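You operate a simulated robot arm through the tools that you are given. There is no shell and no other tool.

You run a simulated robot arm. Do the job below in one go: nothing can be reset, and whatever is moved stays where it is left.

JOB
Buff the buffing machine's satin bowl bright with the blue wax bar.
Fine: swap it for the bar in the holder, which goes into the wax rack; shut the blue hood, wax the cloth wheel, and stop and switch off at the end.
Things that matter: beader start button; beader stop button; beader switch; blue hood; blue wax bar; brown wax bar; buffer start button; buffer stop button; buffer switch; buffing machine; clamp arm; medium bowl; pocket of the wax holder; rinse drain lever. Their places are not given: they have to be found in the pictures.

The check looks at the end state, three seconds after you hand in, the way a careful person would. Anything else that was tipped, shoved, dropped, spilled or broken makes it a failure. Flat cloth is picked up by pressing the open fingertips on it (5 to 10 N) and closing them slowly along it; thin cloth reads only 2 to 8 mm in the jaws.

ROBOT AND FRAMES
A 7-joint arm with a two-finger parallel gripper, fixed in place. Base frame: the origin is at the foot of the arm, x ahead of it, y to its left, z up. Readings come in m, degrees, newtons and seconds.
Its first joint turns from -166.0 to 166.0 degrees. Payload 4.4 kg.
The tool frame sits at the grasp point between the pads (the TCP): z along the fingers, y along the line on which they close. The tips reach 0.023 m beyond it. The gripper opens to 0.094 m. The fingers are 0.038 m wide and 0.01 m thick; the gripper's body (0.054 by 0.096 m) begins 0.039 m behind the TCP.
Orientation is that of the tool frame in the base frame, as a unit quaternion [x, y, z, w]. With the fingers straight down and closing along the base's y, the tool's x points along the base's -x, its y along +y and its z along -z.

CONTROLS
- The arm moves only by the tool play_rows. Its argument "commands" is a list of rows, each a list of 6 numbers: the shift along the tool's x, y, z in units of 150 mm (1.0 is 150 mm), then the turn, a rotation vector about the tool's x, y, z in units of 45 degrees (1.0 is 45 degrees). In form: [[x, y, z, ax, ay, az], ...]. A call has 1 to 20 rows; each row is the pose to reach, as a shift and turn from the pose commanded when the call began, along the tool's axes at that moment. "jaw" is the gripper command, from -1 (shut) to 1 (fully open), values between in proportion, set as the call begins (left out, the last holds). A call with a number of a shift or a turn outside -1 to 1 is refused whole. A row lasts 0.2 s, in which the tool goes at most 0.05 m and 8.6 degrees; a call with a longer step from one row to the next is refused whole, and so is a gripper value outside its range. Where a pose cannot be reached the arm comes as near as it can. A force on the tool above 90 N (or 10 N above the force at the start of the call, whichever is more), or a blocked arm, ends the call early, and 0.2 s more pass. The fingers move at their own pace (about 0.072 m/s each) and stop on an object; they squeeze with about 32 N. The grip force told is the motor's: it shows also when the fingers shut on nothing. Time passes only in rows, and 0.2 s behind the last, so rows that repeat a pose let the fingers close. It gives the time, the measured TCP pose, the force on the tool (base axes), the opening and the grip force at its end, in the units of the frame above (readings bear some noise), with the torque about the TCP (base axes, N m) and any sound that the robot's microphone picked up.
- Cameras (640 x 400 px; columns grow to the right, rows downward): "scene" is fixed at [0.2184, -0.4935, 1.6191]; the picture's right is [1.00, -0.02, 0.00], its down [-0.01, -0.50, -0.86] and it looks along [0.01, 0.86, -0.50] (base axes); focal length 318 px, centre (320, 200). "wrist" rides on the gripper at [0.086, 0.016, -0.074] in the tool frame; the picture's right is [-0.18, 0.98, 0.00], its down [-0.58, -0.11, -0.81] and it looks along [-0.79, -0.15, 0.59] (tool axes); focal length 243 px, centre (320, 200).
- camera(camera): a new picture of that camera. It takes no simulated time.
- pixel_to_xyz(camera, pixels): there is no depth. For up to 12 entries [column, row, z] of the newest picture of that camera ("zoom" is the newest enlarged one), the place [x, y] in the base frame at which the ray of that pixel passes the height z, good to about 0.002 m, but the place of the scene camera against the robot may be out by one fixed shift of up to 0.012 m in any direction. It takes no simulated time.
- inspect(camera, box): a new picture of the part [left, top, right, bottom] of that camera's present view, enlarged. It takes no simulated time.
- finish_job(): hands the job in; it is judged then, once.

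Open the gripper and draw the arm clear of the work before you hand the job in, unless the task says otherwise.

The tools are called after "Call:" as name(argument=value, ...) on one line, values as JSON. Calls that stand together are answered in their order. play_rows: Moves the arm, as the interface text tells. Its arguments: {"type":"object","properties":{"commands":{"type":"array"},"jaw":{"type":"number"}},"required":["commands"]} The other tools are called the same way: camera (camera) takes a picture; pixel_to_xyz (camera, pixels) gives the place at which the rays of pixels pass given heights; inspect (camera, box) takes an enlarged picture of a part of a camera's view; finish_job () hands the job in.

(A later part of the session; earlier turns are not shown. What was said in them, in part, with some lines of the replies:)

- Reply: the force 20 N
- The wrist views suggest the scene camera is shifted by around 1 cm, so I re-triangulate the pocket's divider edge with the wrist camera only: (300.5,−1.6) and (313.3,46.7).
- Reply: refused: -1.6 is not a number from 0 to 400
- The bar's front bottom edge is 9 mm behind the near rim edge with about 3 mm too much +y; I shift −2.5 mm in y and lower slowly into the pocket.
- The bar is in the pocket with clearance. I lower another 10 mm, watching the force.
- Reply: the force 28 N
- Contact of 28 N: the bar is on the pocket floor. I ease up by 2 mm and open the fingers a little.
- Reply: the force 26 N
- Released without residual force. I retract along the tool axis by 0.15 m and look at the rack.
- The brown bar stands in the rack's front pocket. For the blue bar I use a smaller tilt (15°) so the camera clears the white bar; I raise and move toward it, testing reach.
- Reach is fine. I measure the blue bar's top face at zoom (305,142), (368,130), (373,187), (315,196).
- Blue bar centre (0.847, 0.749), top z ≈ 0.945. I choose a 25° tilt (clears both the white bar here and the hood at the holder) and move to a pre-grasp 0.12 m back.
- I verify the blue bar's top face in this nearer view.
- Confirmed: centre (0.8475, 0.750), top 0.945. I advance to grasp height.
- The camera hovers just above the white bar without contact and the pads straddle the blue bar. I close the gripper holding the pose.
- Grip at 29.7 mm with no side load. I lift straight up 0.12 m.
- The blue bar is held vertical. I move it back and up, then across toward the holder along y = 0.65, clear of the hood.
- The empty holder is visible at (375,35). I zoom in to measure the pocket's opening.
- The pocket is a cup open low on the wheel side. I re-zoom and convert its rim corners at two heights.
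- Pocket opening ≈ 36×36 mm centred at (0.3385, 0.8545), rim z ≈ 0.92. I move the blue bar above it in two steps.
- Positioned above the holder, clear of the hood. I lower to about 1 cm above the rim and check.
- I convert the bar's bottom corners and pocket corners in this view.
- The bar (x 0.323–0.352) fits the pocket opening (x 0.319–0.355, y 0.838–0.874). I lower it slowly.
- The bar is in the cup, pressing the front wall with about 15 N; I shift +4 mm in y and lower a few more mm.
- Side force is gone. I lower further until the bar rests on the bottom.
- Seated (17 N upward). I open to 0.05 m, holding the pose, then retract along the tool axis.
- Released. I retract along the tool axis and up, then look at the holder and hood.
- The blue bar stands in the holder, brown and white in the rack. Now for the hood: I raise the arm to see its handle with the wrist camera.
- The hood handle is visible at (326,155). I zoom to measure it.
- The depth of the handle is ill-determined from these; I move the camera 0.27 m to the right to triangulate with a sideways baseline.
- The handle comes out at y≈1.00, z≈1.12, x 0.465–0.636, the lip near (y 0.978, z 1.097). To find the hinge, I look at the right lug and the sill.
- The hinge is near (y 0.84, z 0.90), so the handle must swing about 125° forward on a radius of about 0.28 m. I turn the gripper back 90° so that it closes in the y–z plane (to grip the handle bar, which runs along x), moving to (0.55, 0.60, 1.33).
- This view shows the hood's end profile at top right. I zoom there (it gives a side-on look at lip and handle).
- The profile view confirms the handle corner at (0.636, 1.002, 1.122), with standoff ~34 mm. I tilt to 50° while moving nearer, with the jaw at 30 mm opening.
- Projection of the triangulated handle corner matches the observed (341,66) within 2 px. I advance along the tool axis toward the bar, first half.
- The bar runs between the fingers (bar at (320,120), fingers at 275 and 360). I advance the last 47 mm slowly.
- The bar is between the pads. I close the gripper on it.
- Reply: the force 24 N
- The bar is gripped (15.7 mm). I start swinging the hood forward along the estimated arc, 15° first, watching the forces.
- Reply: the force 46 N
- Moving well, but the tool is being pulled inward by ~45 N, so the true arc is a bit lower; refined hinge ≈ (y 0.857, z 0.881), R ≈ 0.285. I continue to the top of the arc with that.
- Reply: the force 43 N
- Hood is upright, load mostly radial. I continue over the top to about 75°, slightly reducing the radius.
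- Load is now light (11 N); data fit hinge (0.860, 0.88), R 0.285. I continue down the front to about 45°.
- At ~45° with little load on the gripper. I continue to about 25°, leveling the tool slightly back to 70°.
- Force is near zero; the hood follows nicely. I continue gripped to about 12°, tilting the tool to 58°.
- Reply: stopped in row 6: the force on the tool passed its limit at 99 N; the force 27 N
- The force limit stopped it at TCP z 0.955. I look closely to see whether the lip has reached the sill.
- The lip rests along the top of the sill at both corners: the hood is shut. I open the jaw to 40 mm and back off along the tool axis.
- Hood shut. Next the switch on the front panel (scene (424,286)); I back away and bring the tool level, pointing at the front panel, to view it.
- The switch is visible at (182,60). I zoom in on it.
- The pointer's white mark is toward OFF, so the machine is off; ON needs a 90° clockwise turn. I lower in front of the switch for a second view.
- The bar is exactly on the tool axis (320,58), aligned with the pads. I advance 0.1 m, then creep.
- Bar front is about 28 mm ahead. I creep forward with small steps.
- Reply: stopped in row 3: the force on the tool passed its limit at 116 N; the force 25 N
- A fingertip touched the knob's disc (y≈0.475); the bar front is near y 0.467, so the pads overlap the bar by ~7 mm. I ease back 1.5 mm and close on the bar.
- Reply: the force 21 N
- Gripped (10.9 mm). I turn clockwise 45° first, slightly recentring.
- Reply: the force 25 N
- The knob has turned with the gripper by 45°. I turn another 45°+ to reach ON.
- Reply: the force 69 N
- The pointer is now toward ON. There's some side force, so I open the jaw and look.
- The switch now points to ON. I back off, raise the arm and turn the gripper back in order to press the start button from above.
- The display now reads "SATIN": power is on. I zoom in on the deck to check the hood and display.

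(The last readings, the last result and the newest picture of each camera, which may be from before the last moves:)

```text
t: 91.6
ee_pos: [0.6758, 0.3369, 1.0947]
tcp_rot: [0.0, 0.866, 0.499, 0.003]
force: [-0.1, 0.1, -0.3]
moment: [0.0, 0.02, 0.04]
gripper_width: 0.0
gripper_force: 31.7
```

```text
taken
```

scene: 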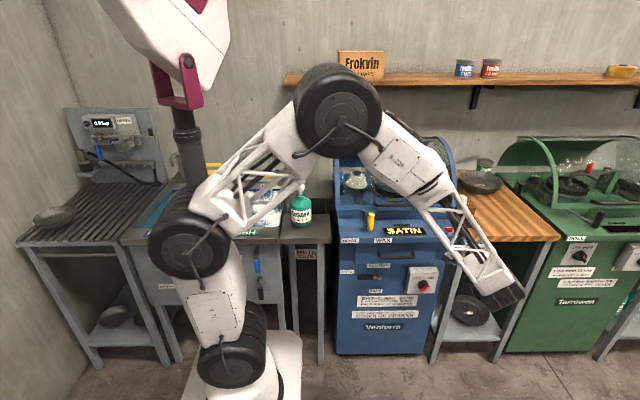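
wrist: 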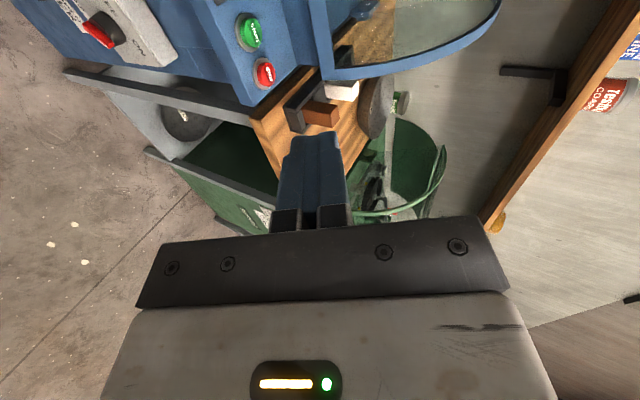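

Start button at (250,33) in this view agrees with (0.696, 0.536, 0.871). I move closed fingertips to just in front of it at a 35° tilt.

Call:
play_rows(commands=[[-0.013, -0.034, 0.127, 0.111, 0, 0], [-0.027, -0.068, 0.255, 0.222, 0, 0], [-0.04, -0.1, 0.382, 0.333, 0, 0], [-0.054, -0.137, 0.51, 0.445, 0, 0], [-0.067, -0.171, 0.637, 0.556, 0, 0]])

Call:
play_rows(commands=[[-0.017, 0.03, 0.2, 0, 0, 0], [-0.034, 0.06, 0.4, 0, 0, 0], [-0.05, 0.09, 0.6, 0, 0, 0], [-0.067, 0.119, 0.783, 0, 0, 0], [-0.067, 0.119, 0.783, 0, 0, 0]])

Call:
camera(camera="wrist")

Call:
inspect(camera="scene", box=[390, 180, 490, 260])

```text
t: 92.8
ee_pos: [0.6891, 0.407, 1.026]
tcp_rot: [0.001, 0.954, 0.3, 0.003]
force: [0.2, 0.6, -0.5]
moment: [0.03, 0.01, 0.01]
gripper_width: 0.0
gripper_force: 32.0
```

```text
t: 94.0
ee_pos: [0.6986, 0.4895, 0.9398]
tcp_rot: [0.001, 0.954, 0.299, 0.004]
force: [-0.1, 0.5, -0.5]
moment: [0.02, 0.02, 0.01]
gripper_width: 0.0
gripper_force: 31.9
```

```text
taken
```

wrist: 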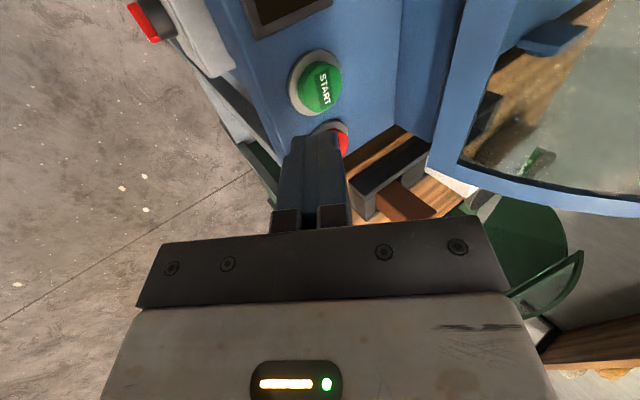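

```text
5.00 times, centred on (440, 220) of scene
```

zoom: 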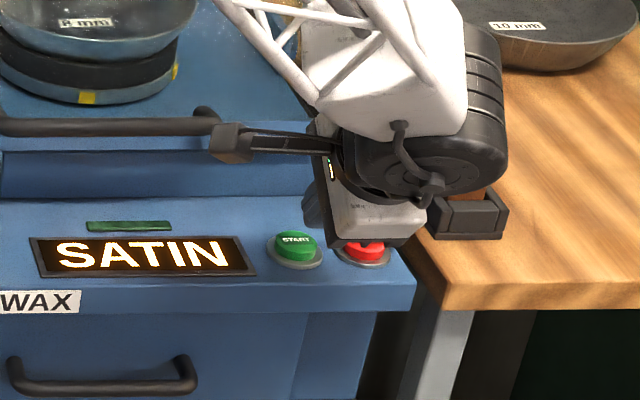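

The start button is on the tool axis at (318,83), ~66 mm from the tips. I advance and press gently.

Call:
play_rows(commands=[[0, 0, 0.2, 0, 0, 0], [0, 0, 0.36, 0, 0, 0], [0, 0, 0.41, 0, 0, 0], [0, 0, 0.43, 0, 0, 0], [0, 0, 0.45, 0, 0, 0]])

Call:
inspect(camera="wrist", box=[220, 40, 420, 240])

```text
t: 95.2
ee_pos: [0.6991, 0.5262, 0.889]
tcp_rot: [0.001, 0.953, 0.302, 0.004]
force: [-12.7, -50.4, 62.7]
moment: [-0.83, 0.4, 0.08]
gripper_width: 0.0002
gripper_force: 31.9
heard: click
```

```text
2.00 times, centred on (320, 140) of wrist
```

zoom: 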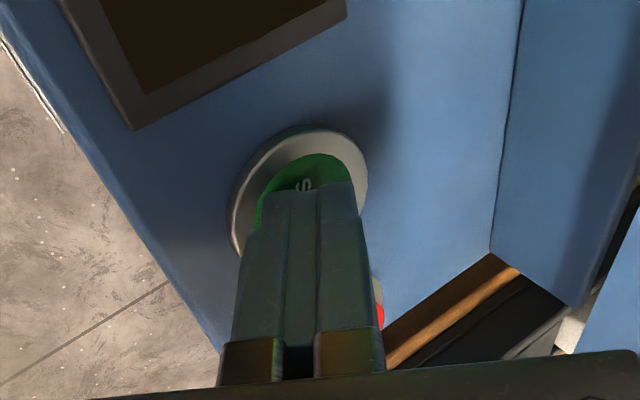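

A click was heard. I retract and listen for the motor.

Call:
play_rows(commands=[[0, 0, -0.1, 0, 0, 0], [0, 0, -0.3, 0, 0, 0], [0, 0, -0.6, 0, 0, 0], [0, 0, -0.9, 0, 0, 0]])

Call:
inspect(camera="scene", box=[330, 150, 470, 270])

```text
t: 96.2
ee_pos: [0.6977, 0.4526, 0.9933]
tcp_rot: [0.001, 0.954, 0.3, 0.003]
force: [0.4, -0.4, -0.2]
moment: [0.02, 0.02, -0.01]
gripper_width: 0.0001
gripper_force: 32.1
```

```text
3.33 times, centred on (400, 210) of scene
```

zoom: 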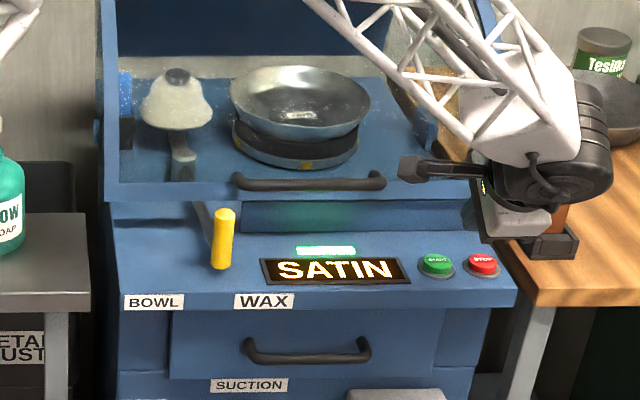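

The green lamp is lit and the bowl is spinning. Next the yellow lever toward WAX: I turn the gripper so it closes along x and move above the lever handle at about (0.4345, 0.519).

Call:
play_rows(commands=[[0.145, 0.018, -0.123, 0, 0, -0.166], [0.289, 0.037, -0.246, 0, 0, -0.333], [0.433, 0.055, -0.369, 0, 0, -0.5], [0.578, 0.073, -0.491, 0, 0, -0.666], [0.72, 0.092, -0.614, 0, 0, -0.833], [0.867, 0.11, -0.737, 0, 0, -1.0]], jaw=0.1)

Call:
play_rows(commands=[[0.102, 0.102, 0, 0, 0, -0.166], [0.204, 0.204, 0, 0, 0, -0.333], [0.306, 0.306, 0, 0, 0, -0.5], [0.409, 0.409, 0, 0, 0, -0.666], [0.511, 0.511, 0, 0, 0, -0.833], [0.613, 0.613, 0, 0, 0, -1.0], [0.613, 0.613, 0, 0, 0, -1.0]])

Call:
camera(camera="wrist")

Call:
camera(camera="scene")

```text
t: 97.6
ee_pos: [0.5661, 0.4007, 1.094]
tcp_rot: [-0.365, 0.881, 0.276, 0.117]
force: [0.1, -1.1, 0.0]
moment: [0.02, -0.01, -0.01]
gripper_width: 0.0518
gripper_force: 0.1
```

```text
t: 99.2
ee_pos: [0.4367, 0.4027, 1.0935]
tcp_rot: [0.675, -0.674, -0.211, -0.214]
force: [-0.3, 0.1, -0.5]
moment: [-0.01, 0.03, 0.01]
gripper_width: 0.0516
gripper_force: 0.0
```

```text
taken
```

wrist: 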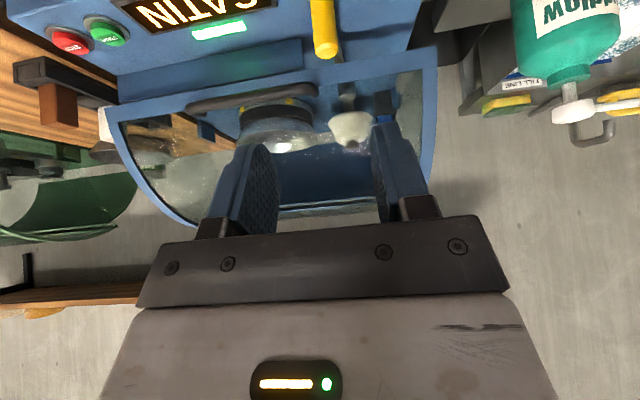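

```text
taken
```

scene: 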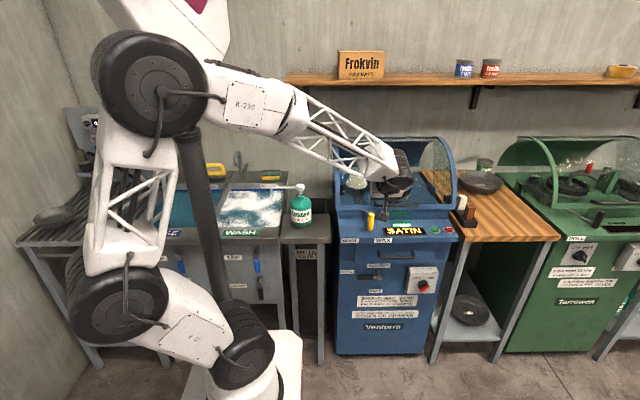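

The handle top is at wrist (327,47), giving about (0.433, 0.52, 0.952). I move in along the tool axis to straddle it.

Call:
play_rows(commands=[[-0.01, 0.005, 0.2, 0, 0, 0], [-0.02, 0.01, 0.4, 0, 0, 0], [-0.03, 0.015, 0.6, 0, 0, 0], [-0.037, 0.02, 0.76, 0, 0, 0], [-0.037, 0.02, 0.76, 0, 0, 0]])

Call:
inspect(camera="wrist", box=[220, 0, 420, 200])

```text
t: 100.4
ee_pos: [0.4349, 0.4713, 1.004]
tcp_rot: [-0.674, 0.675, 0.211, 0.214]
force: [0.6, 0.6, 0.5]
moment: [0.0, -0.03, 0.02]
gripper_width: 0.0515
gripper_force: 0.1
```

```text
2.00 times, centred on (320, 100) of wrist
```

zoom: 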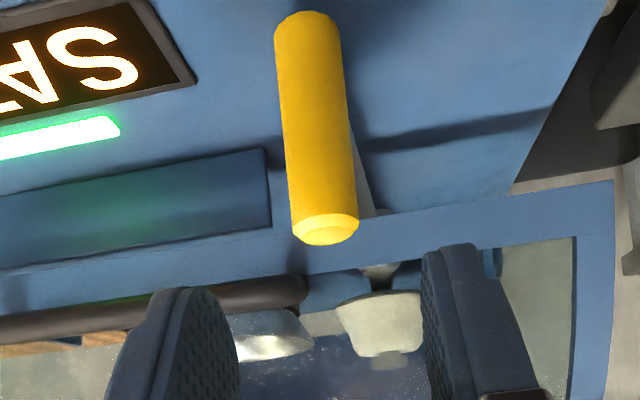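

The handle is centred between the fingers. I advance 75 mm and close.

Call:
play_rows(commands=[[0, 0, 0.18, 0, 0, 0], [0, 0, 0.36, 0, 0, 0], [0, 0, 0.5, 0, 0, 0], [0, 0, 0.5, 0, 0, 0]])

Call:
inspect(camera="wrist", box=[220, 40, 420, 240])

Call:
play_rows(commands=[[0, 0, 0, 0, 0, 0], [0, 0, 0, 0, 0, 0], [0, 0, 0, 0, 0, 0]], jaw=-1)

Call:
inspect(camera="scene", box=[330, 150, 450, 250])

```text
t: 101.4
ee_pos: [0.4346, 0.5155, 0.943]
tcp_rot: [-0.674, 0.675, 0.21, 0.214]
force: [0.9, -0.7, -0.7]
moment: [0.01, 0.02, 0.0]
gripper_width: 0.052
gripper_force: 0.1
```

```text
2.00 times, centred on (320, 140) of wrist
```

zoom: 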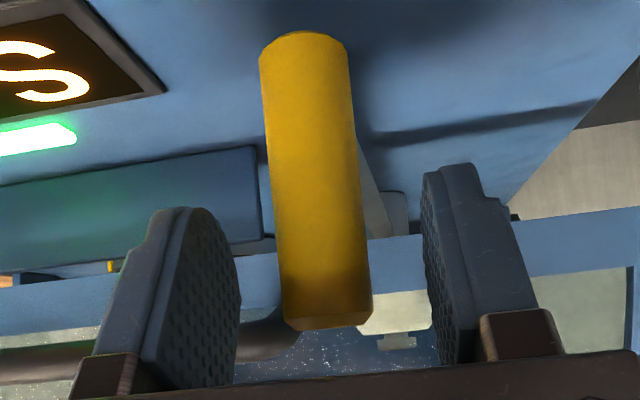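

```text
t: 102.2
ee_pos: [0.4337, 0.5141, 0.942]
tcp_rot: [-0.674, 0.675, 0.21, 0.214]
force: [0.5, 1.8, -1.3]
moment: [0.02, 0.85, -0.01]
gripper_width: 0.024
gripper_force: 45.4
```

```text
4.00 times, centred on (390, 200) of scene
```

zoom: 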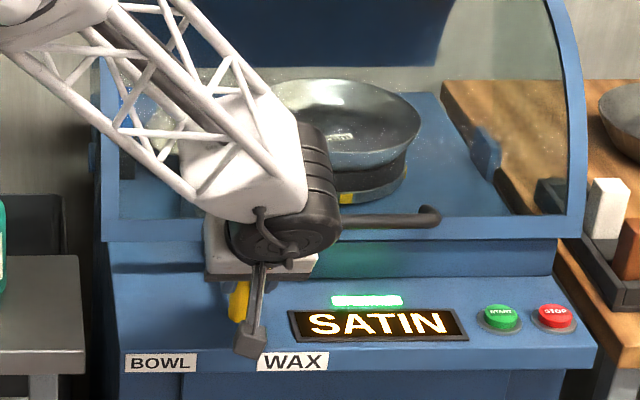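

Gripped the lever (24 mm). I swing it slowly right toward WAX and watch the force.

Call:
play_rows(commands=[[0, -0.05, 0, 0, 0, 0], [-0.005, -0.09, 0.003, 0, 0, 0], [-0.01, -0.129, 0.007, 0, 0, 0], [-0.017, -0.17, 0.012, 0, 0, 0], [-0.025, -0.22, 0.018, 0, 0, 0], [-0.03, -0.26, 0.022, 0, 0, 0], [-0.036, -0.29, 0.025, 0, 0, 0], [-0.036, -0.29, 0.025, 0, 0, 0]])

Call:
camera(camera="wrist")

Call:
inspect(camera="scene", box=[320, 130, 460, 250])

```text
t: 103.5
ee_pos: [0.4651, 0.5179, 0.9423]
tcp_rot: [0.677, -0.673, -0.212, -0.21]
force: [-35.4, -11.3, 16.9]
moment: [-0.37, 0.25, 0.42]
gripper_width: 0.0234
gripper_force: 45.2
stopped in row 6: the force on the tool passed its limit at 111 N (the readings are from after the stop); the commanded pose is now the measured one
```

```text
taken
```

wrist: 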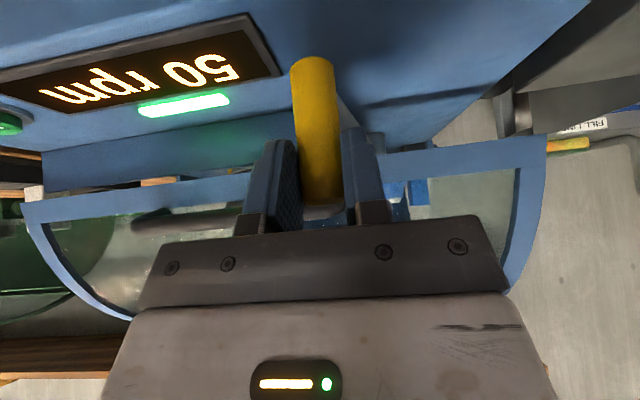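

```text
3.33 times, centred on (390, 190) of scene
```

zoom: 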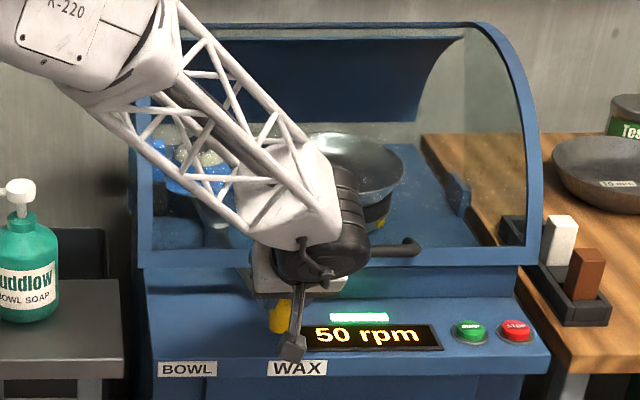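

The lever reached its WAX stop at x≈0.465. I hold it there for about 3 s and look at the wheel and display.

Call:
play_rows(commands=[[0, 0, 0, 0, 0, 0], [0, 0, 0, 0, 0, 0], [0, 0, 0, 0, 0, 0], [0, 0, 0, 0, 0, 0], [0, 0, 0, 0, 0, 0], [0, 0, 0, 0, 0, 0], [0, 0, 0, 0, 0, 0], [0, 0, 0, 0, 0, 0], [0, 0, 0, 0, 0, 0], [0, 0, 0, 0, 0, 0], [0, 0, 0, 0, 0, 0], [0, 0, 0, 0, 0, 0]])

Call:
inspect(camera="scene", box=[330, 150, 390, 210])

Call:
inspect(camera="wrist", box=[300, 150, 480, 260])

Call:
inspect(camera="scene", box=[380, 210, 460, 260])

```text
t: 105.2
ee_pos: [0.4655, 0.5193, 0.9417]
tcp_rot: [0.677, -0.673, -0.212, -0.21]
force: [-25.0, -9.3, 14.3]
moment: [-0.47, 0.33, 0.48]
gripper_width: 0.0236
gripper_force: 45.0
stopped in row 8: the force on the tool passed its limit at 91 N (the readings are from after the stop); the commanded pose is now the measured one
```

```text
6.67 times, centred on (360, 180) of scene
```

zoom: 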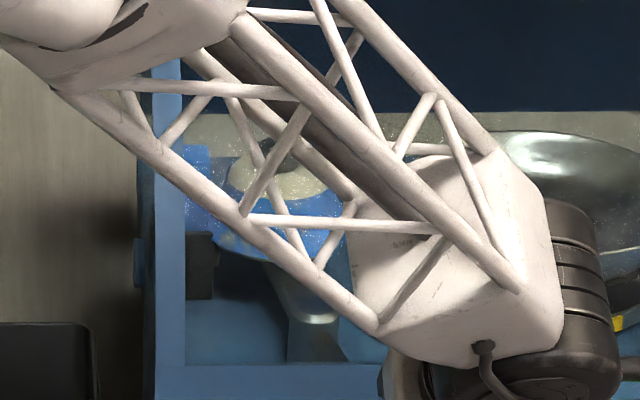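

```text
3.56 times, centred on (390, 205) of wrist
```

zoom: 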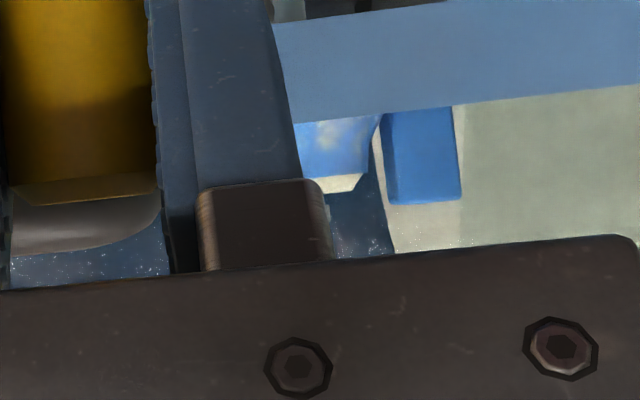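

```text
8.00 times, centred on (420, 235) of scene
```

zoom: 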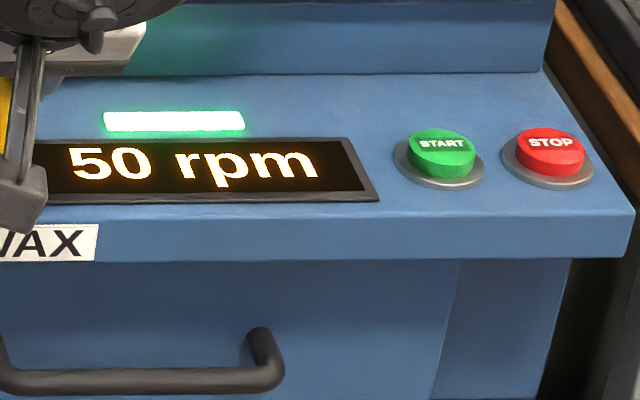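

The cloth wheel is turning blue with wax. I ease off 2 mm and hold another couple of seconds for a full coating.

Call:
play_rows(commands=[[0, 0.013, 0, 0, 0, 0], [0, 0.013, 0, 0, 0, 0], [0, 0.013, 0, 0, 0, 0], [0, 0.013, 0, 0, 0, 0], [0, 0.013, 0, 0, 0, 0], [0, 0.013, 0, 0, 0, 0], [0, 0.013, 0, 0, 0, 0], [0, 0.013, 0, 0, 0, 0], [0, 0.013, 0, 0, 0, 0], [0, 0.013, 0, 0, 0, 0]])

Call:
inspect(camera="scene", box=[330, 150, 390, 210])

Call:
inspect(camera="wrist", box=[340, 150, 460, 230])

```text
t: 107.3
ee_pos: [0.4646, 0.5199, 0.9415]
tcp_rot: [0.676, -0.674, -0.212, -0.212]
force: [4.1, -22.0, 17.2]
moment: [0.11, 0.03, -0.32]
gripper_width: 0.0237
gripper_force: 45.4
```

```text
6.67 times, centred on (360, 180) of scene
```

zoom: 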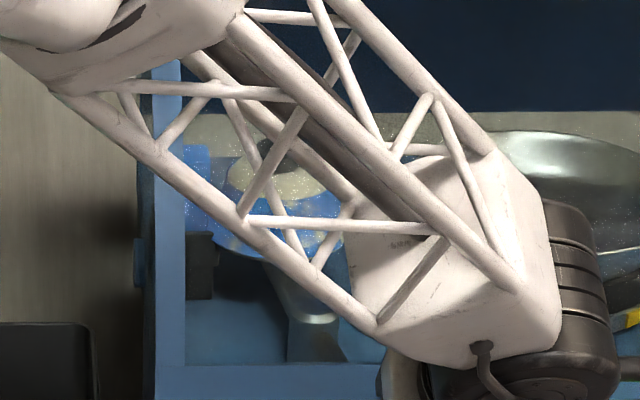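

```text
5.00 times, centred on (400, 190) of wrist
```

zoom: 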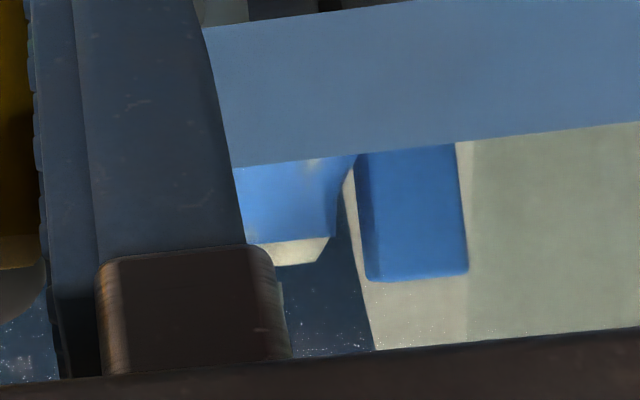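

The wheel is evenly waxed blue. I swing the lever left to BOWL, slowing near the contact.

Call:
play_rows(commands=[[0.008, 0.1, -0.005, 0, 0, 0], [0.016, 0.2, -0.01, 0, 0, 0], [0.025, 0.297, -0.017, 0, 0, 0], [0.018, 0.39, -0.012, 0, 0, 0], [0.012, 0.48, -0.008, 0, 0, 0], [0.005, 0.571, -0.004, 0, 0, 0], [-0.005, 0.61, 0.003, 0, 0, 0], [-0.015, 0.65, 0.01, 0, 0, 0], [-0.02, 0.69, 0.014, 0, 0, 0], [-0.026, 0.732, 0.018, 0, 0, 0]])

Call:
camera(camera="scene")

Call:
inspect(camera="scene", box=[330, 140, 450, 250])

```text
t: 109.5
ee_pos: [0.3556, 0.5239, 0.9409]
tcp_rot: [0.676, -0.673, -0.212, -0.211]
force: [11.1, 28.2, -11.3]
moment: [0.36, -0.5, -0.15]
gripper_width: 0.0237
gripper_force: 44.6
```

```text
taken
```

scene: 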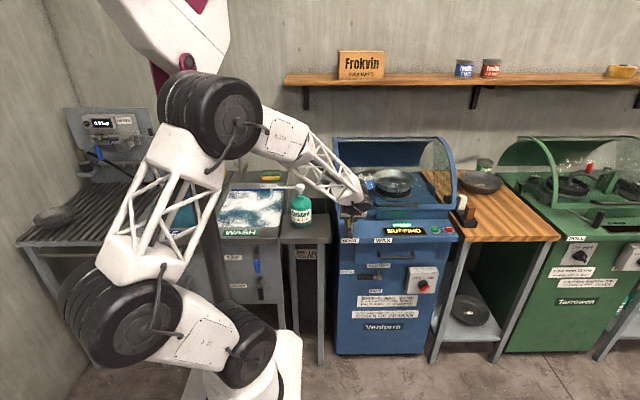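

```text
3.64 times, centred on (390, 195) of scene
```

zoom: 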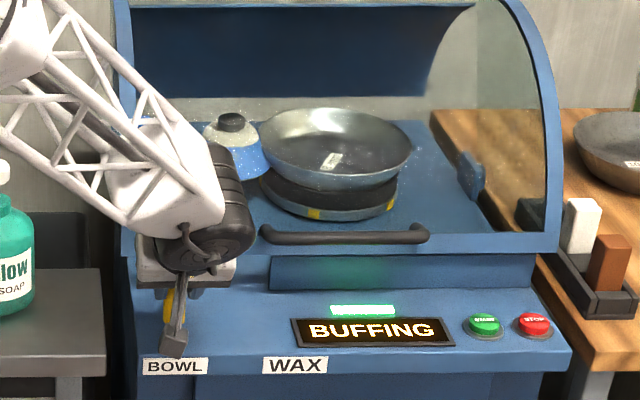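

The display reads "BUFFING", with the waxed wheel on the bowl. I hold for ~4 s and check.

Call:
play_rows(commands=[[0, 0, 0, 0, 0, 0], [0, 0, 0, 0, 0, 0], [0, 0, 0, 0, 0, 0], [0, 0, 0, 0, 0, 0], [0, 0, 0, 0, 0, 0], [0, 0, 0, 0, 0, 0], [0, 0, 0, 0, 0, 0], [0, 0, 0, 0, 0, 0], [0, 0, 0, 0, 0, 0], [0, 0, 0, 0, 0, 0], [0, 0, 0, 0, 0, 0], [0, 0, 0, 0, 0, 0], [0, 0, 0, 0, 0, 0], [0, 0, 0, 0, 0, 0], [0, 0, 0, 0, 0, 0], [0, 0, 0, 0, 0, 0], [0, 0, 0, 0, 0, 0], [0, 0, 0, 0, 0, 0]])

Call:
inspect(camera="scene", box=[330, 140, 450, 250])

```text
t: 113.3
ee_pos: [0.3554, 0.5236, 0.941]
tcp_rot: [0.676, -0.673, -0.212, -0.211]
force: [14.1, 38.8, -21.8]
moment: [-0.04, -0.62, -0.01]
gripper_width: 0.0241
gripper_force: 45.1
```

```text
3.64 times, centred on (390, 195) of scene
```

zoom: 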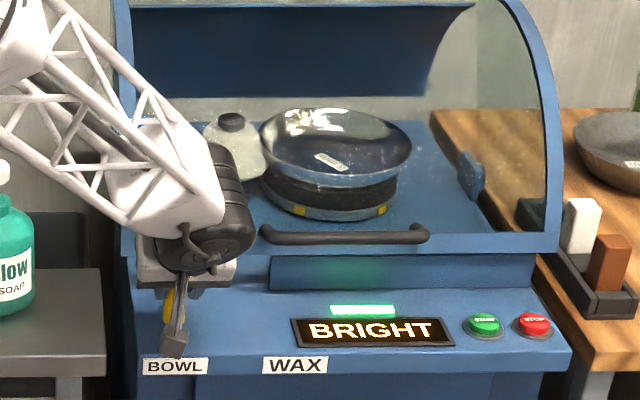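

The display reads "BRIGHT". I return the lever to its original middle position.

Call:
play_rows(commands=[[0.012, -0.07, -0.008, 0, 0, 0], [0.025, -0.14, -0.017, 0, 0, 0], [0.038, -0.215, -0.026, 0, 0, 0], [0.048, -0.3, -0.034, 0, 0, 0], [0.052, -0.38, -0.036, 0, 0, 0], [0.052, -0.45, -0.036, 0, 0, 0], [0.048, -0.527, -0.034, 0, 0, 0], [0.048, -0.527, -0.034, 0, 0, 0]])

Call:
inspect(camera="scene", box=[330, 140, 450, 250])

```text
t: 115.2
ee_pos: [0.4339, 0.5155, 0.9411]
tcp_rot: [0.676, -0.673, -0.213, -0.211]
force: [-1.6, 1.3, 3.3]
moment: [-0.02, -0.44, 0.34]
gripper_width: 0.0238
gripper_force: 44.9
```

```text
3.64 times, centred on (390, 195) of scene
```

zoom: 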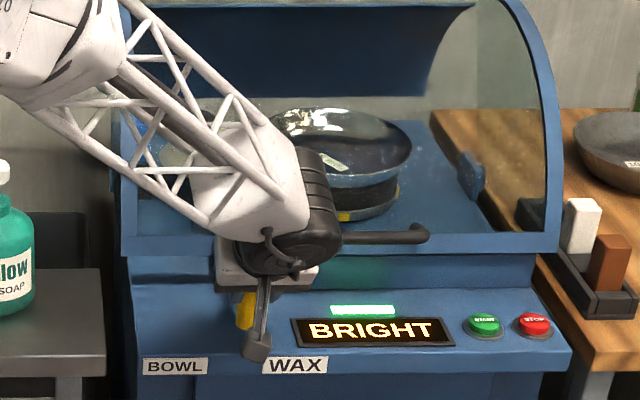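

The lever is back in the middle. I open, retract, then turn the gripper back and go for the STOP button.

Call:
play_rows(commands=[[0, 0, 0, 0, 0, 0], [0, 0, 0, 0, 0, 0], [0, 0, 0, 0, 0, 0]], jaw=0.1)

Call:
play_rows(commands=[[0, 0, -0.15, 0, 0, 0], [0, 0, -0.4, 0, 0, 0], [0, 0, -0.7, 0, 0, 0], [0, 0, -1.0, 0, 0, 0]])

Call:
play_rows(commands=[[0, -0.166, -0.03, 0, 0, 0.166], [0, -0.333, -0.06, 0, 0, 0.333], [0, -0.5, -0.1, 0, 0, 0.5], [0, -0.667, -0.13, 0, 0, 0.666], [0, -0.833, -0.16, 0, 0, 0.833], [0, -1.0, -0.2, 0, 0, 1.0]], jaw=-1)

Call:
play_rows(commands=[[-0.118, -0.118, 0, 0, 0, 0.166], [-0.236, -0.236, 0, 0, 0, 0.333], [-0.354, -0.354, 0, 0, 0, 0.5], [-0.471, -0.471, 0, 0, 0, 0.666], [-0.589, -0.589, 0, 0, 0, 0.833], [-0.707, -0.707, 0, 0, 0, 1.0], [-0.707, -0.707, 0, 0, 0, 1.0]])

Call:
camera(camera="wrist")

Call:
camera(camera="scene")

```text
t: 116.0
ee_pos: [0.4339, 0.5146, 0.9401]
tcp_rot: [0.676, -0.673, -0.213, -0.21]
force: [-0.2, -0.3, -0.2]
moment: [0.01, 0.01, -0.01]
gripper_width: 0.0517
gripper_force: 0.1
```

```text
t: 117.0
ee_pos: [0.4344, 0.4287, 1.065]
tcp_rot: [0.677, -0.672, -0.213, -0.21]
force: [-0.2, -0.2, -0.3]
moment: [0.0, 0.0, 0.0]
gripper_width: 0.0516
gripper_force: 0.1
```

```text
t: 118.3
ee_pos: [0.5853, 0.4134, 1.0906]
tcp_rot: [-0.366, 0.881, 0.277, 0.114]
force: [-0.6, 0.6, -0.7]
moment: [0.01, 0.01, 0.03]
gripper_width: 0.0
gripper_force: 31.7
```

```text
t: 120.0
ee_pos: [0.7351, 0.4133, 1.0879]
tcp_rot: [-0.001, 0.954, 0.3, -0.002]
force: [0.4, -0.1, 0.7]
moment: [0.05, -0.01, 0.0]
gripper_width: 0.0
gripper_force: 32.0
```

```text
taken
```

wrist: 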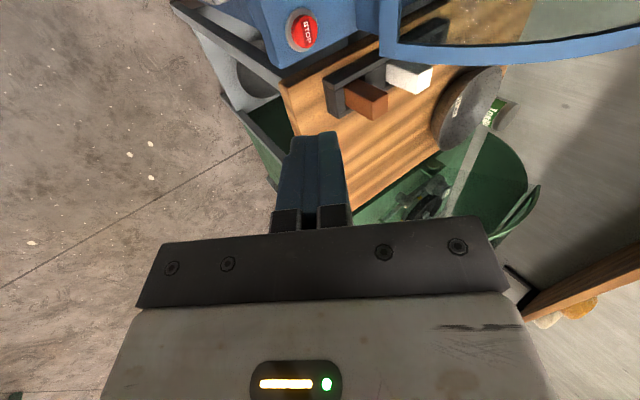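

```text
taken
```

scene: 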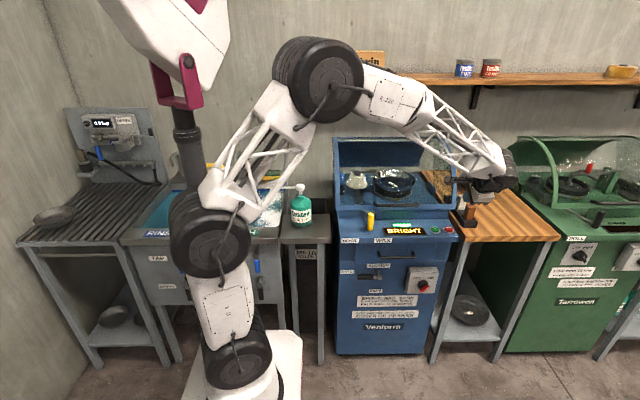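

STOP at wrist (302,32) → about (0.753, 0.536, 0.871); the display still shows BRIGHT. I approach it.

Call:
play_rows(commands=[[-0.03, -0.04, 0.25, 0, 0, 0], [-0.06, -0.08, 0.5, 0, 0, 0], [-0.09, -0.12, 0.75, 0, 0, 0], [-0.12, -0.156, 1.0, 0, 0, 0], [-0.12, -0.156, 1.0, 0, 0, 0]])

Call:
camera(camera="wrist")

```text
t: 121.2
ee_pos: [0.7519, 0.4818, 0.9512]
tcp_rot: [-0.002, 0.954, 0.299, -0.001]
force: [-0.7, 0.1, 0.1]
moment: [0.0, 0.01, -0.02]
gripper_width: 0.0
gripper_force: 32.1
```

```text
taken
```

wrist: 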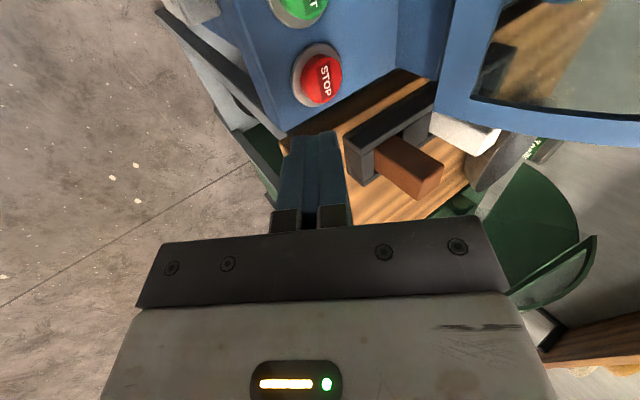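

STOP is on the tool axis, about 73 mm from the tips. I press it.

Call:
play_rows(commands=[[0, 0, 0.2, 0, 0, 0], [0, 0, 0.38, 0, 0, 0], [0, 0, 0.44, 0, 0, 0], [0, 0, 0.47, 0, 0, 0], [0, 0, 0.492, 0, 0, 0]])

Call:
inspect(camera="scene", box=[330, 140, 450, 250])

```text
t: 122.3
ee_pos: [0.7526, 0.5223, 0.892]
tcp_rot: [-0.002, 0.954, 0.298, -0.001]
force: [0.7, -4.6, 4.9]
moment: [-0.08, -0.05, -0.04]
gripper_width: 0.0
gripper_force: 32.0
heard: click
```

```text
3.64 times, centred on (390, 195) of scene
```

zoom: 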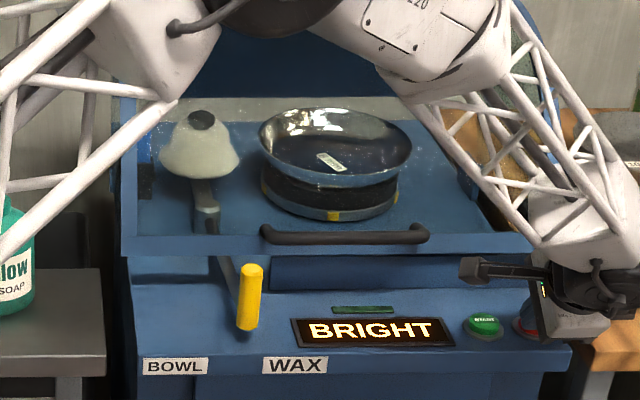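

A click, the lamp went out and the bowl stands still. Now I retract and go back to the switch to turn it off, reversing the earlier path.

Call:
play_rows(commands=[[0, 0, -0.2, 0, 0, 0], [0, 0, -0.5, 0, 0, 0], [0, 0, -0.8, 0, 0, 0]])

Call:
play_rows(commands=[[0.04, -0.108, -0.125, -0.133, 0, 0], [0.08, -0.216, -0.25, -0.267, 0, 0], [0.12, -0.325, -0.374, -0.4, 0, 0], [0.16, -0.433, -0.5, -0.533, 0, 0], [0.2, -0.541, -0.623, -0.667, 0, 0]])

Call:
play_rows(commands=[[0.053, -0.05, -0.1, -0.111, 0, 0], [0.107, -0.1, -0.2, -0.222, 0, 0], [0.16, -0.145, -0.31, -0.333, 0, 0], [0.214, -0.19, -0.41, -0.445, 0, 0], [0.267, -0.24, -0.513, -0.556, 0, 0]])

Call:
play_rows(commands=[[0, -0.145, 0, 0, 0, 0.166], [0, -0.29, 0, 0, 0, 0.333], [0, -0.433, 0, 0, 0, 0.5], [0, -0.578, 0, 0, 0, 0.666], [0, -0.72, 0, 0, 0, 0.833], [0, -0.867, 0, 0, 0, 1.0]], jaw=-0.2)

Call:
play_rows(commands=[[-0.11, -0.11, 0, 0, 0, 0.166], [-0.22, -0.22, 0, 0, 0, 0.333], [-0.33, -0.33, 0, 0, 0, 0.5], [-0.44, -0.44, 0, 0, 0, 0.666], [-0.55, -0.55, 0, 0, 0, 0.833], [-0.66, -0.66, 0, 0, 0, 1.0]])

Call:
play_rows(commands=[[-0.155, -0.003, 0.05, 0, 0, 0.166], [-0.31, -0.007, 0.1, 0, 0, 0.333], [-0.466, -0.01, 0.15, 0, 0, 0.5], [-0.62, -0.014, 0.2, 0, 0, 0.666], [-0.777, -0.017, 0.25, 0, 0, 0.833], [-0.933, -0.02, 0.3, 0, 0, 1.0], [-0.933, -0.02, 0.3, 0, 0, 1.0]])

Call:
camera(camera="wrist")

```text
t: 123.2
ee_pos: [0.7513, 0.4526, 0.9891]
tcp_rot: [-0.002, 0.954, 0.299, -0.001]
force: [0.0, -0.4, 0.0]
moment: [0.03, -0.01, -0.02]
gripper_width: 0.0
gripper_force: 31.7
```

```text
t: 124.3
ee_pos: [0.7239, 0.3346, 1.0213]
tcp_rot: [-0.003, 0.844, 0.537, -0.002]
force: [0.0, -0.7, -0.8]
moment: [0.0, -0.01, 0.02]
gripper_width: 0.0
gripper_force: 31.8
```

```text
t: 125.5
ee_pos: [0.6835, 0.2485, 1.021]
tcp_rot: [-0.002, 0.707, 0.707, -0.002]
force: [0.2, -0.7, -0.1]
moment: [0.01, -0.01, 0.02]
gripper_width: 0.0001
gripper_force: 32.3
```

```text
t: 127.0
ee_pos: [0.6839, 0.248, 0.891]
tcp_rot: [0.27, 0.655, 0.651, -0.273]
force: [0.0, 0.4, 0.3]
moment: [0.0, 0.0, 0.0]
gripper_width: 0.0376
gripper_force: 0.0
```

```text
t: 128.3
ee_pos: [0.683, 0.2489, 0.7504]
tcp_rot: [0.5, 0.501, 0.497, -0.501]
force: [0.7, 0.2, 1.1]
moment: [-0.02, -0.02, 0.0]
gripper_width: 0.0377
gripper_force: 0.0
```

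```text
t: 129.9
ee_pos: [0.6803, 0.2928, 0.6104]
tcp_rot: [-0.653, -0.273, -0.269, 0.653]
force: [-0.1, 1.0, -0.4]
moment: [0.02, 0.01, 0.0]
gripper_width: 0.0377
gripper_force: 0.0
```

```text
taken
```

wrist: 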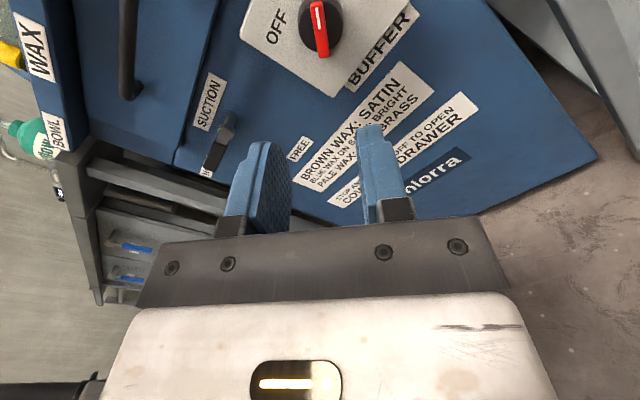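

The pointer bar is again on the tool axis (320,30). I advance to the same grip depth as before (y 0.451).

Call:
play_rows(commands=[[0, -0.003, 0.25, 0, 0, 0], [0, -0.003, 0.5, 0, 0, 0], [0, -0.003, 0.75, 0, 0, 0], [0, -0.003, 0.9, 0, 0, 0]])

Call:
play_rows(commands=[[0, 0, 0.06, 0, 0, 0], [0, 0, 0.11, 0, 0, 0], [0, 0, 0.148, 0, 0, 0], [0, 0, 0.148, 0, 0, 0]])

Call:
inspect(camera="wrist", box=[220, 60, 420, 240])

```text
t: 130.9
ee_pos: [0.6784, 0.4275, 0.6101]
tcp_rot: [0.654, 0.272, 0.269, -0.653]
force: [1.0, 0.1, -0.1]
moment: [0.01, 0.0, 0.02]
gripper_width: 0.0375
gripper_force: 0.1
```

```text
t: 131.9
ee_pos: [0.678, 0.4497, 0.6105]
tcp_rot: [0.654, 0.272, 0.269, -0.653]
force: [0.0, 0.9, -1.0]
moment: [0.04, -0.03, 0.04]
gripper_width: 0.0378
gripper_force: 0.0
```

```text
2.22 times, centred on (320, 150) of wrist
```

zoom: 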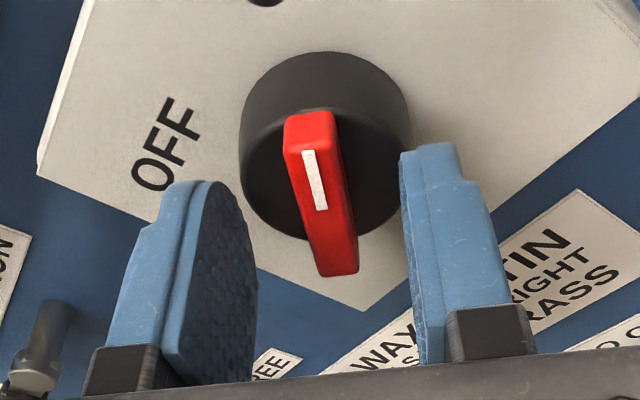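

Nearly there; 2 mm more, then I close on the bar.

Call:
play_rows(commands=[[0, 0, 0.014, 0, 0, 0], [0, 0, 0.014, 0, 0, 0]])

Call:
play_rows(commands=[[0, 0, 0, 0, 0, 0], [0, 0, 0, 0, 0, 0], [0, 0, 0, 0, 0, 0], [0, 0, 0, 0, 0, 0]], jaw=-1)

Call:
play_rows(commands=[[0, 0, 0, 0, 0, -0.15], [0, 0, 0, 0, 0, -0.3], [0, 0, 0, 0, 0, -0.45], [0, 0, 0, 0, 0, -0.6], [0, 0, 0, 0, 0, -0.75], [0, 0, 0, 0, 0, -0.9], [0, 0, 0, 0, 0, -1.0]])

Call:
inspect(camera="wrist", box=[220, 60, 420, 240])

```text
t: 132.6
ee_pos: [0.6779, 0.4531, 0.6097]
tcp_rot: [-0.653, -0.273, -0.269, 0.653]
force: [0.2, 0.6, -0.4]
moment: [-0.01, -0.01, 0.02]
gripper_width: 0.0374
gripper_force: 0.1
```

```text
t: 133.6
ee_pos: [0.6814, 0.4511, 0.6103]
tcp_rot: [0.654, 0.272, 0.27, -0.652]
force: [50.6, 19.5, -54.6]
moment: [-0.87, -0.28, -0.9]
gripper_width: 0.0107
gripper_force: 44.6
```

```text
t: 133.9
ee_pos: [0.6786, 0.4522, 0.609]
tcp_rot: [0.643, 0.299, 0.296, -0.64]
force: [18.0, 10.4, -18.4]
moment: [-0.65, 0.07, -0.02]
gripper_width: 0.0108
gripper_force: 44.7
stopped in row 1: the force on the tool passed its limit at 93 N (the readings are from after the stop); the commanded pose is now the measured one
```

```text
2.22 times, centred on (320, 150) of wrist
```

zoom: 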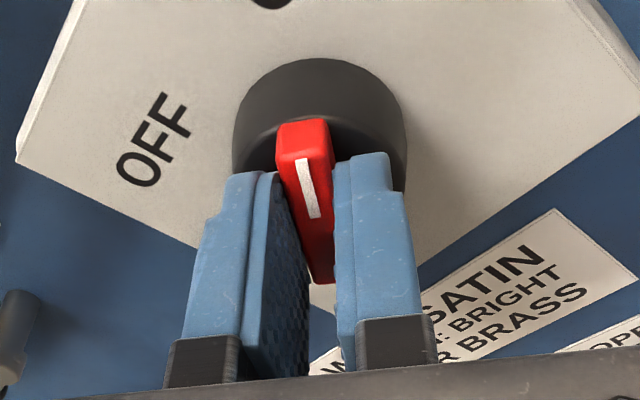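

The grip was off-centre (side force); the pose is now reset to the measured one. I shift 2 mm toward the bar and continue turning counter-clockwise.

Call:
play_rows(commands=[[0, 0.015, 0, 0, 0, 0], [0, 0.015, 0, 0, 0, -0.13], [0, 0.015, 0, 0, 0, -0.26], [0, 0.012, 0, 0, 0, -0.4], [0, 0.012, 0, 0, 0, -0.53], [0, 0.01, 0, 0, 0, -0.66], [0, 0.01, 0, 0, 0, -0.8], [0, 0.01, 0, 0, 0, -0.93], [0, 0.01, 0, 0, 0, -1.0]])

Call:
inspect(camera="wrist", box=[220, 60, 420, 240])

```text
t: 135.9
ee_pos: [0.6792, 0.4519, 0.6096]
tcp_rot: [0.479, 0.522, 0.519, -0.478]
force: [-16.7, 11.4, 11.5]
moment: [0.61, -0.04, 0.07]
gripper_width: 0.0108
gripper_force: 44.9
```

```text
2.22 times, centred on (320, 150) of wrist
```

zoom: 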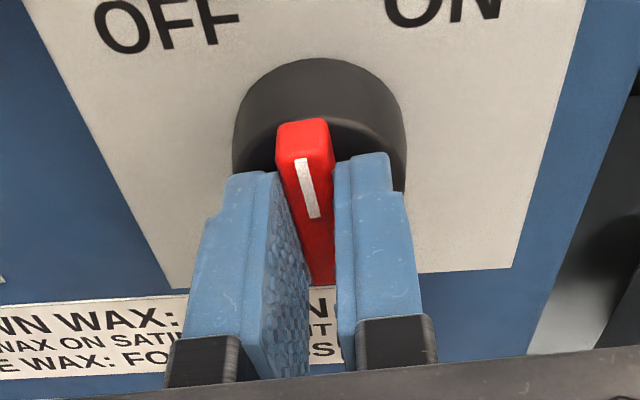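

Halfway. I turn the remaining 45°.

Call:
play_rows(commands=[[0, 0, 0, 0, 0, -0.15], [0, 0, 0, 0, 0, -0.3], [0, 0, 0, 0, 0, -0.45], [0, 0, 0, 0, 0, -0.6], [0, 0, 0, 0, 0, -0.75], [0, 0, 0, 0, 0, -0.88], [0, 0, 0, 0, 0, -0.97]])

Call:
inspect(camera="wrist", box=[220, 60, 420, 240])

Call:
inspect(camera="scene", box=[370, 210, 470, 300])

```text
t: 137.5
ee_pos: [0.6804, 0.452, 0.6093]
tcp_rot: [0.25, 0.663, 0.659, -0.252]
force: [10.6, 14.7, 4.1]
moment: [0.35, 1.82, -0.33]
gripper_width: 0.013
gripper_force: 45.0
```

```text
2.22 times, centred on (320, 150) of wrist
```

zoom: 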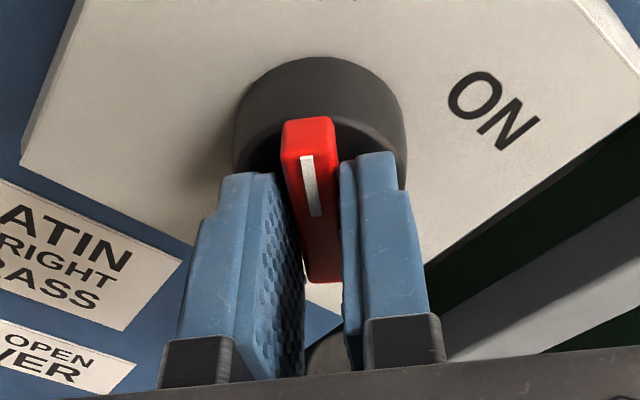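

```text
4.44 times, centred on (420, 255) of scene
```

zoom: 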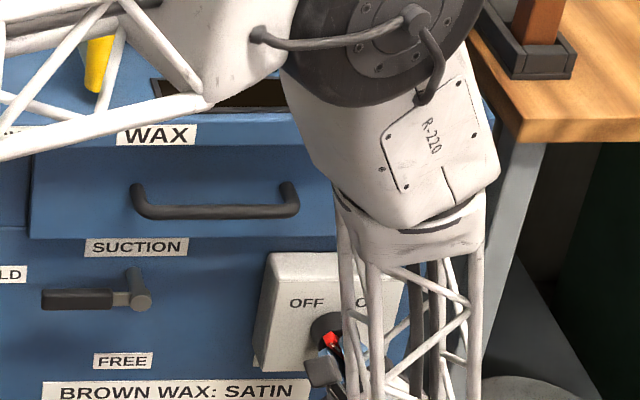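

The knob hit its OFF stop (pads slipping to 13 mm) and the display is dark. I open and retract, then look.

Call:
play_rows(commands=[[0, 0, 0, 0, 0, 0], [0, 0, 0, 0, 0, 0], [0, 0, 0, 0, 0, 0]], jaw=-0.2)

Call:
play_rows(commands=[[0, 0, -0.15, 0, 0, 0], [0, 0, -0.4, 0, 0, 0], [0, 0, -0.7, 0, 0, 0], [0, 0, -1.0, 0, 0, 0]])

Call:
camera(camera="wrist")

```text
t: 138.3
ee_pos: [0.6808, 0.4506, 0.6095]
tcp_rot: [0.252, 0.662, 0.659, -0.252]
force: [-0.9, 0.0, -0.5]
moment: [0.01, -0.01, -0.02]
gripper_width: 0.0376
gripper_force: 0.2
```

```text
t: 139.3
ee_pos: [0.6788, 0.3035, 0.609]
tcp_rot: [0.251, 0.663, 0.659, -0.252]
force: [0.4, 0.1, -0.3]
moment: [0.02, 0.0, -0.01]
gripper_width: 0.0376
gripper_force: 0.1
```

```text
taken
```

wrist: 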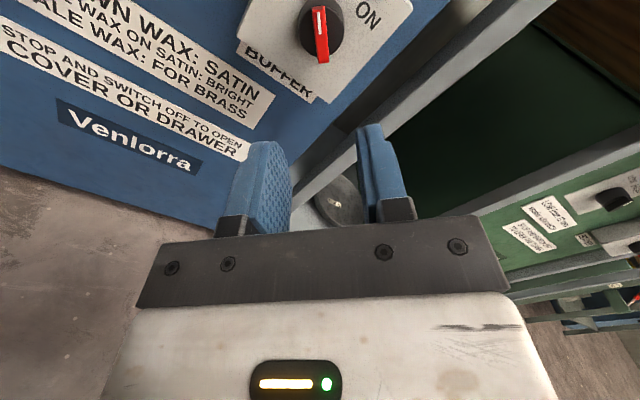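

The pointer is back at OFF. I draw the arm back and up, clear of the work, for a final check.

Call:
play_rows(commands=[[0.1, 0.117, -0.1, 0, 0, -0.15], [0.207, 0.233, -0.2, 0, 0, -0.3], [0.31, 0.35, -0.3, 0, 0, -0.46], [0.413, 0.467, -0.4, 0, 0, -0.61], [0.517, 0.583, -0.5, 0, 0, -0.77], [0.62, 0.7, -0.6, 0, 0, -0.92]], jaw=1)

Call:
play_rows(commands=[[0, 0.25, 0, 0, 0, 0], [0, 0.5, 0, 0, 0, 0], [0, 0.75, 0, 0, 0, 0], [0, 1.0, 0, 0, 0, 0]])

Call:
play_rows(commands=[[0, 0.25, 0, 0.1, 0, 0], [0, 0.5, 0, 0.2, 0, 0], [0, 0.75, 0, 0.3, 0, 0], [0, 1.0, 0, 0.4, 0, 0]])

Call:
camera(camera="scene")

Call:
camera(camera="wrist")

```text
t: 140.7
ee_pos: [0.6812, 0.2127, 0.7501]
tcp_rot: [0.0, 0.709, 0.706, -0.002]
force: [0.2, -0.2, -0.4]
moment: [-0.02, 0.01, 0.01]
gripper_width: 0.0938
gripper_force: 0.1
```

```text
t: 141.7
ee_pos: [0.6828, 0.213, 0.9011]
tcp_rot: [0.001, 0.708, 0.706, -0.003]
force: [0.2, -0.4, 0.6]
moment: [0.02, 0.01, 0.01]
gripper_width: 0.0939
gripper_force: 0.1
```

```text
t: 142.7
ee_pos: [0.6834, 0.2129, 1.0491]
tcp_rot: [0.0, 0.811, 0.585, -0.004]
force: [0.2, 0.9, 0.0]
moment: [0.02, 0.0, -0.02]
gripper_width: 0.0939
gripper_force: 0.1
```

```text
taken
```

scene: 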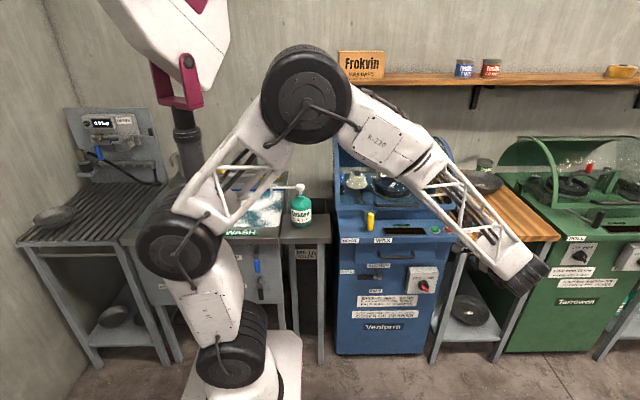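

```text
taken
```

wrist: 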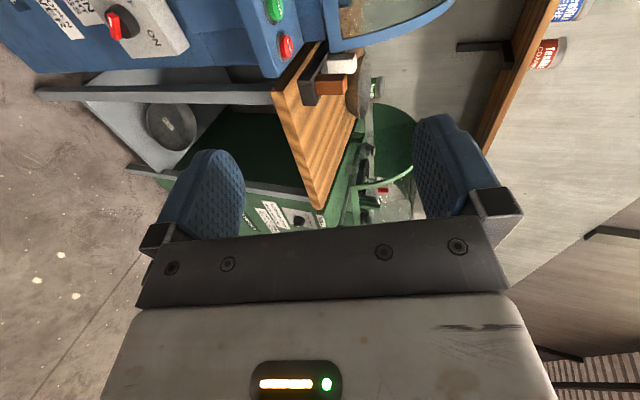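

I raise the arm further out of the scene camera's view to inspect everything.

Call:
play_rows(commands=[[0, 0.25, 0, 0.1, 0, 0], [0, 0.5, 0, 0.2, 0, 0], [0, 0.75, 0, 0.3, 0, 0], [0, 1.0, 0, 0.4, 0, 0]])

Call:
play_rows(commands=[[0, 0.25, 0, 0.1, 0, 0], [0, 0.5, 0, 0.2, 0, 0], [0, 0.7, -0.2, 0.3, 0, 0], [0, 0.8, -0.4, 0.4, 0, 0]])

Call:
camera(camera="scene")

Call:
inspect(camera="scene", box=[325, 130, 485, 240])

Call:
inspect(camera="scene", box=[325, 210, 485, 320])

```text
t: 143.7
ee_pos: [0.683, 0.2605, 1.1931]
tcp_rot: [0.0, 0.892, 0.452, -0.003]
force: [-0.3, 0.3, 0.7]
moment: [0.03, 0.02, -0.04]
gripper_width: 0.0938
gripper_force: 0.0
```

```text
t: 144.7
ee_pos: [0.6838, 0.2827, 1.3255]
tcp_rot: [-0.001, 0.952, 0.307, -0.003]
force: [-0.2, 0.2, 0.0]
moment: [0.0, 0.0, -0.01]
gripper_width: 0.0939
gripper_force: 0.1
```

```text
taken
```

scene: 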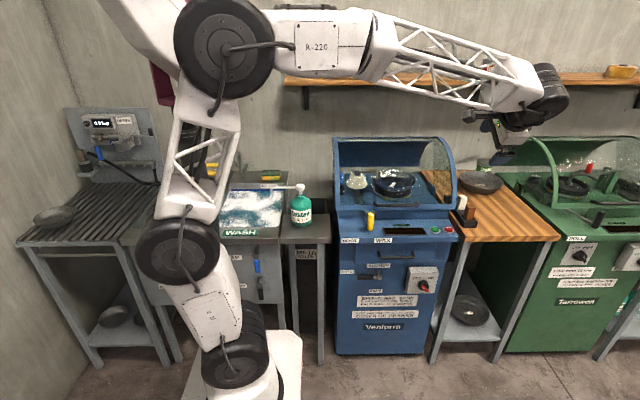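

```text
3.64 times, centred on (405, 185) of scene
```

zoom: 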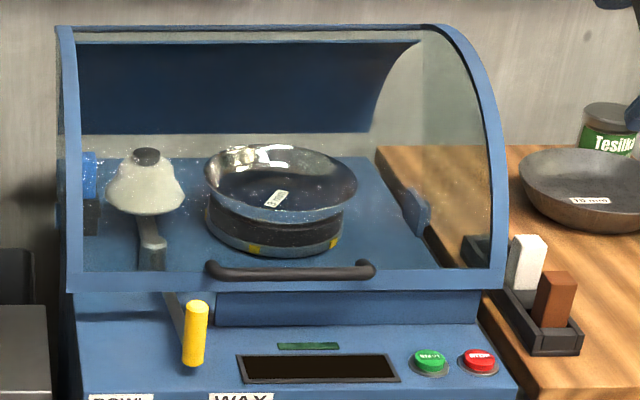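

```text
3.64 times, centred on (405, 265) of scene
```

zoom: 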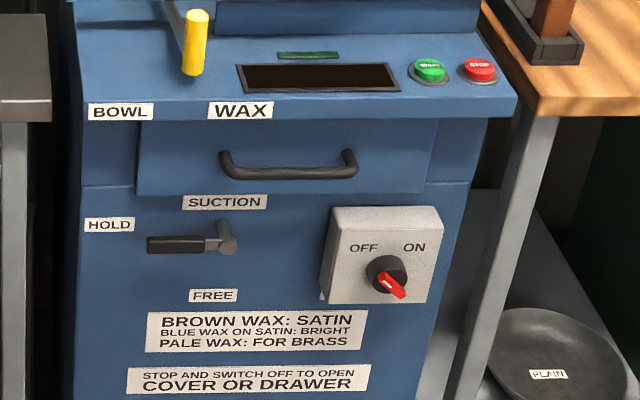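

The bowl is bright, the hood is shut, and the lamp and display are dark with the switch at OFF. The blue bar is in the holder and the brown one in the rack next to the white. The gripper is open and the arm is clear, so I hand in the job.

Call:
finish_job()

```text
The job is handed in.
```

The satin bowl is now bright. The machine's display changed from SATIN to BRIGHT while I was buffing, and I've handed the job in; no check result has come back yet.

- **Wax bars:** the blue bar is in the machine's holder. The brown bar is in the rack's front pocket, next to the untouched white bar.
- **Hood and wheel:** the blue hood is shut. I waxed the cloth wheel blue before it touched the bowl, then put the lever back where it started.
- **Machine:** it was stopped with the stop button and the switch is at OFF. The lamp and display are dark, and I left the suction lever at HOLD.
- **Force stops:** the arm hit its force limit a few times, with peaks up to 116 N. This happened closing the hood onto the sill, gripping and turning the switch knob, and pushing the lever against its WAX stop. I saw no damage in the last pictures.

The gripper is open and the arm is clear of the work.
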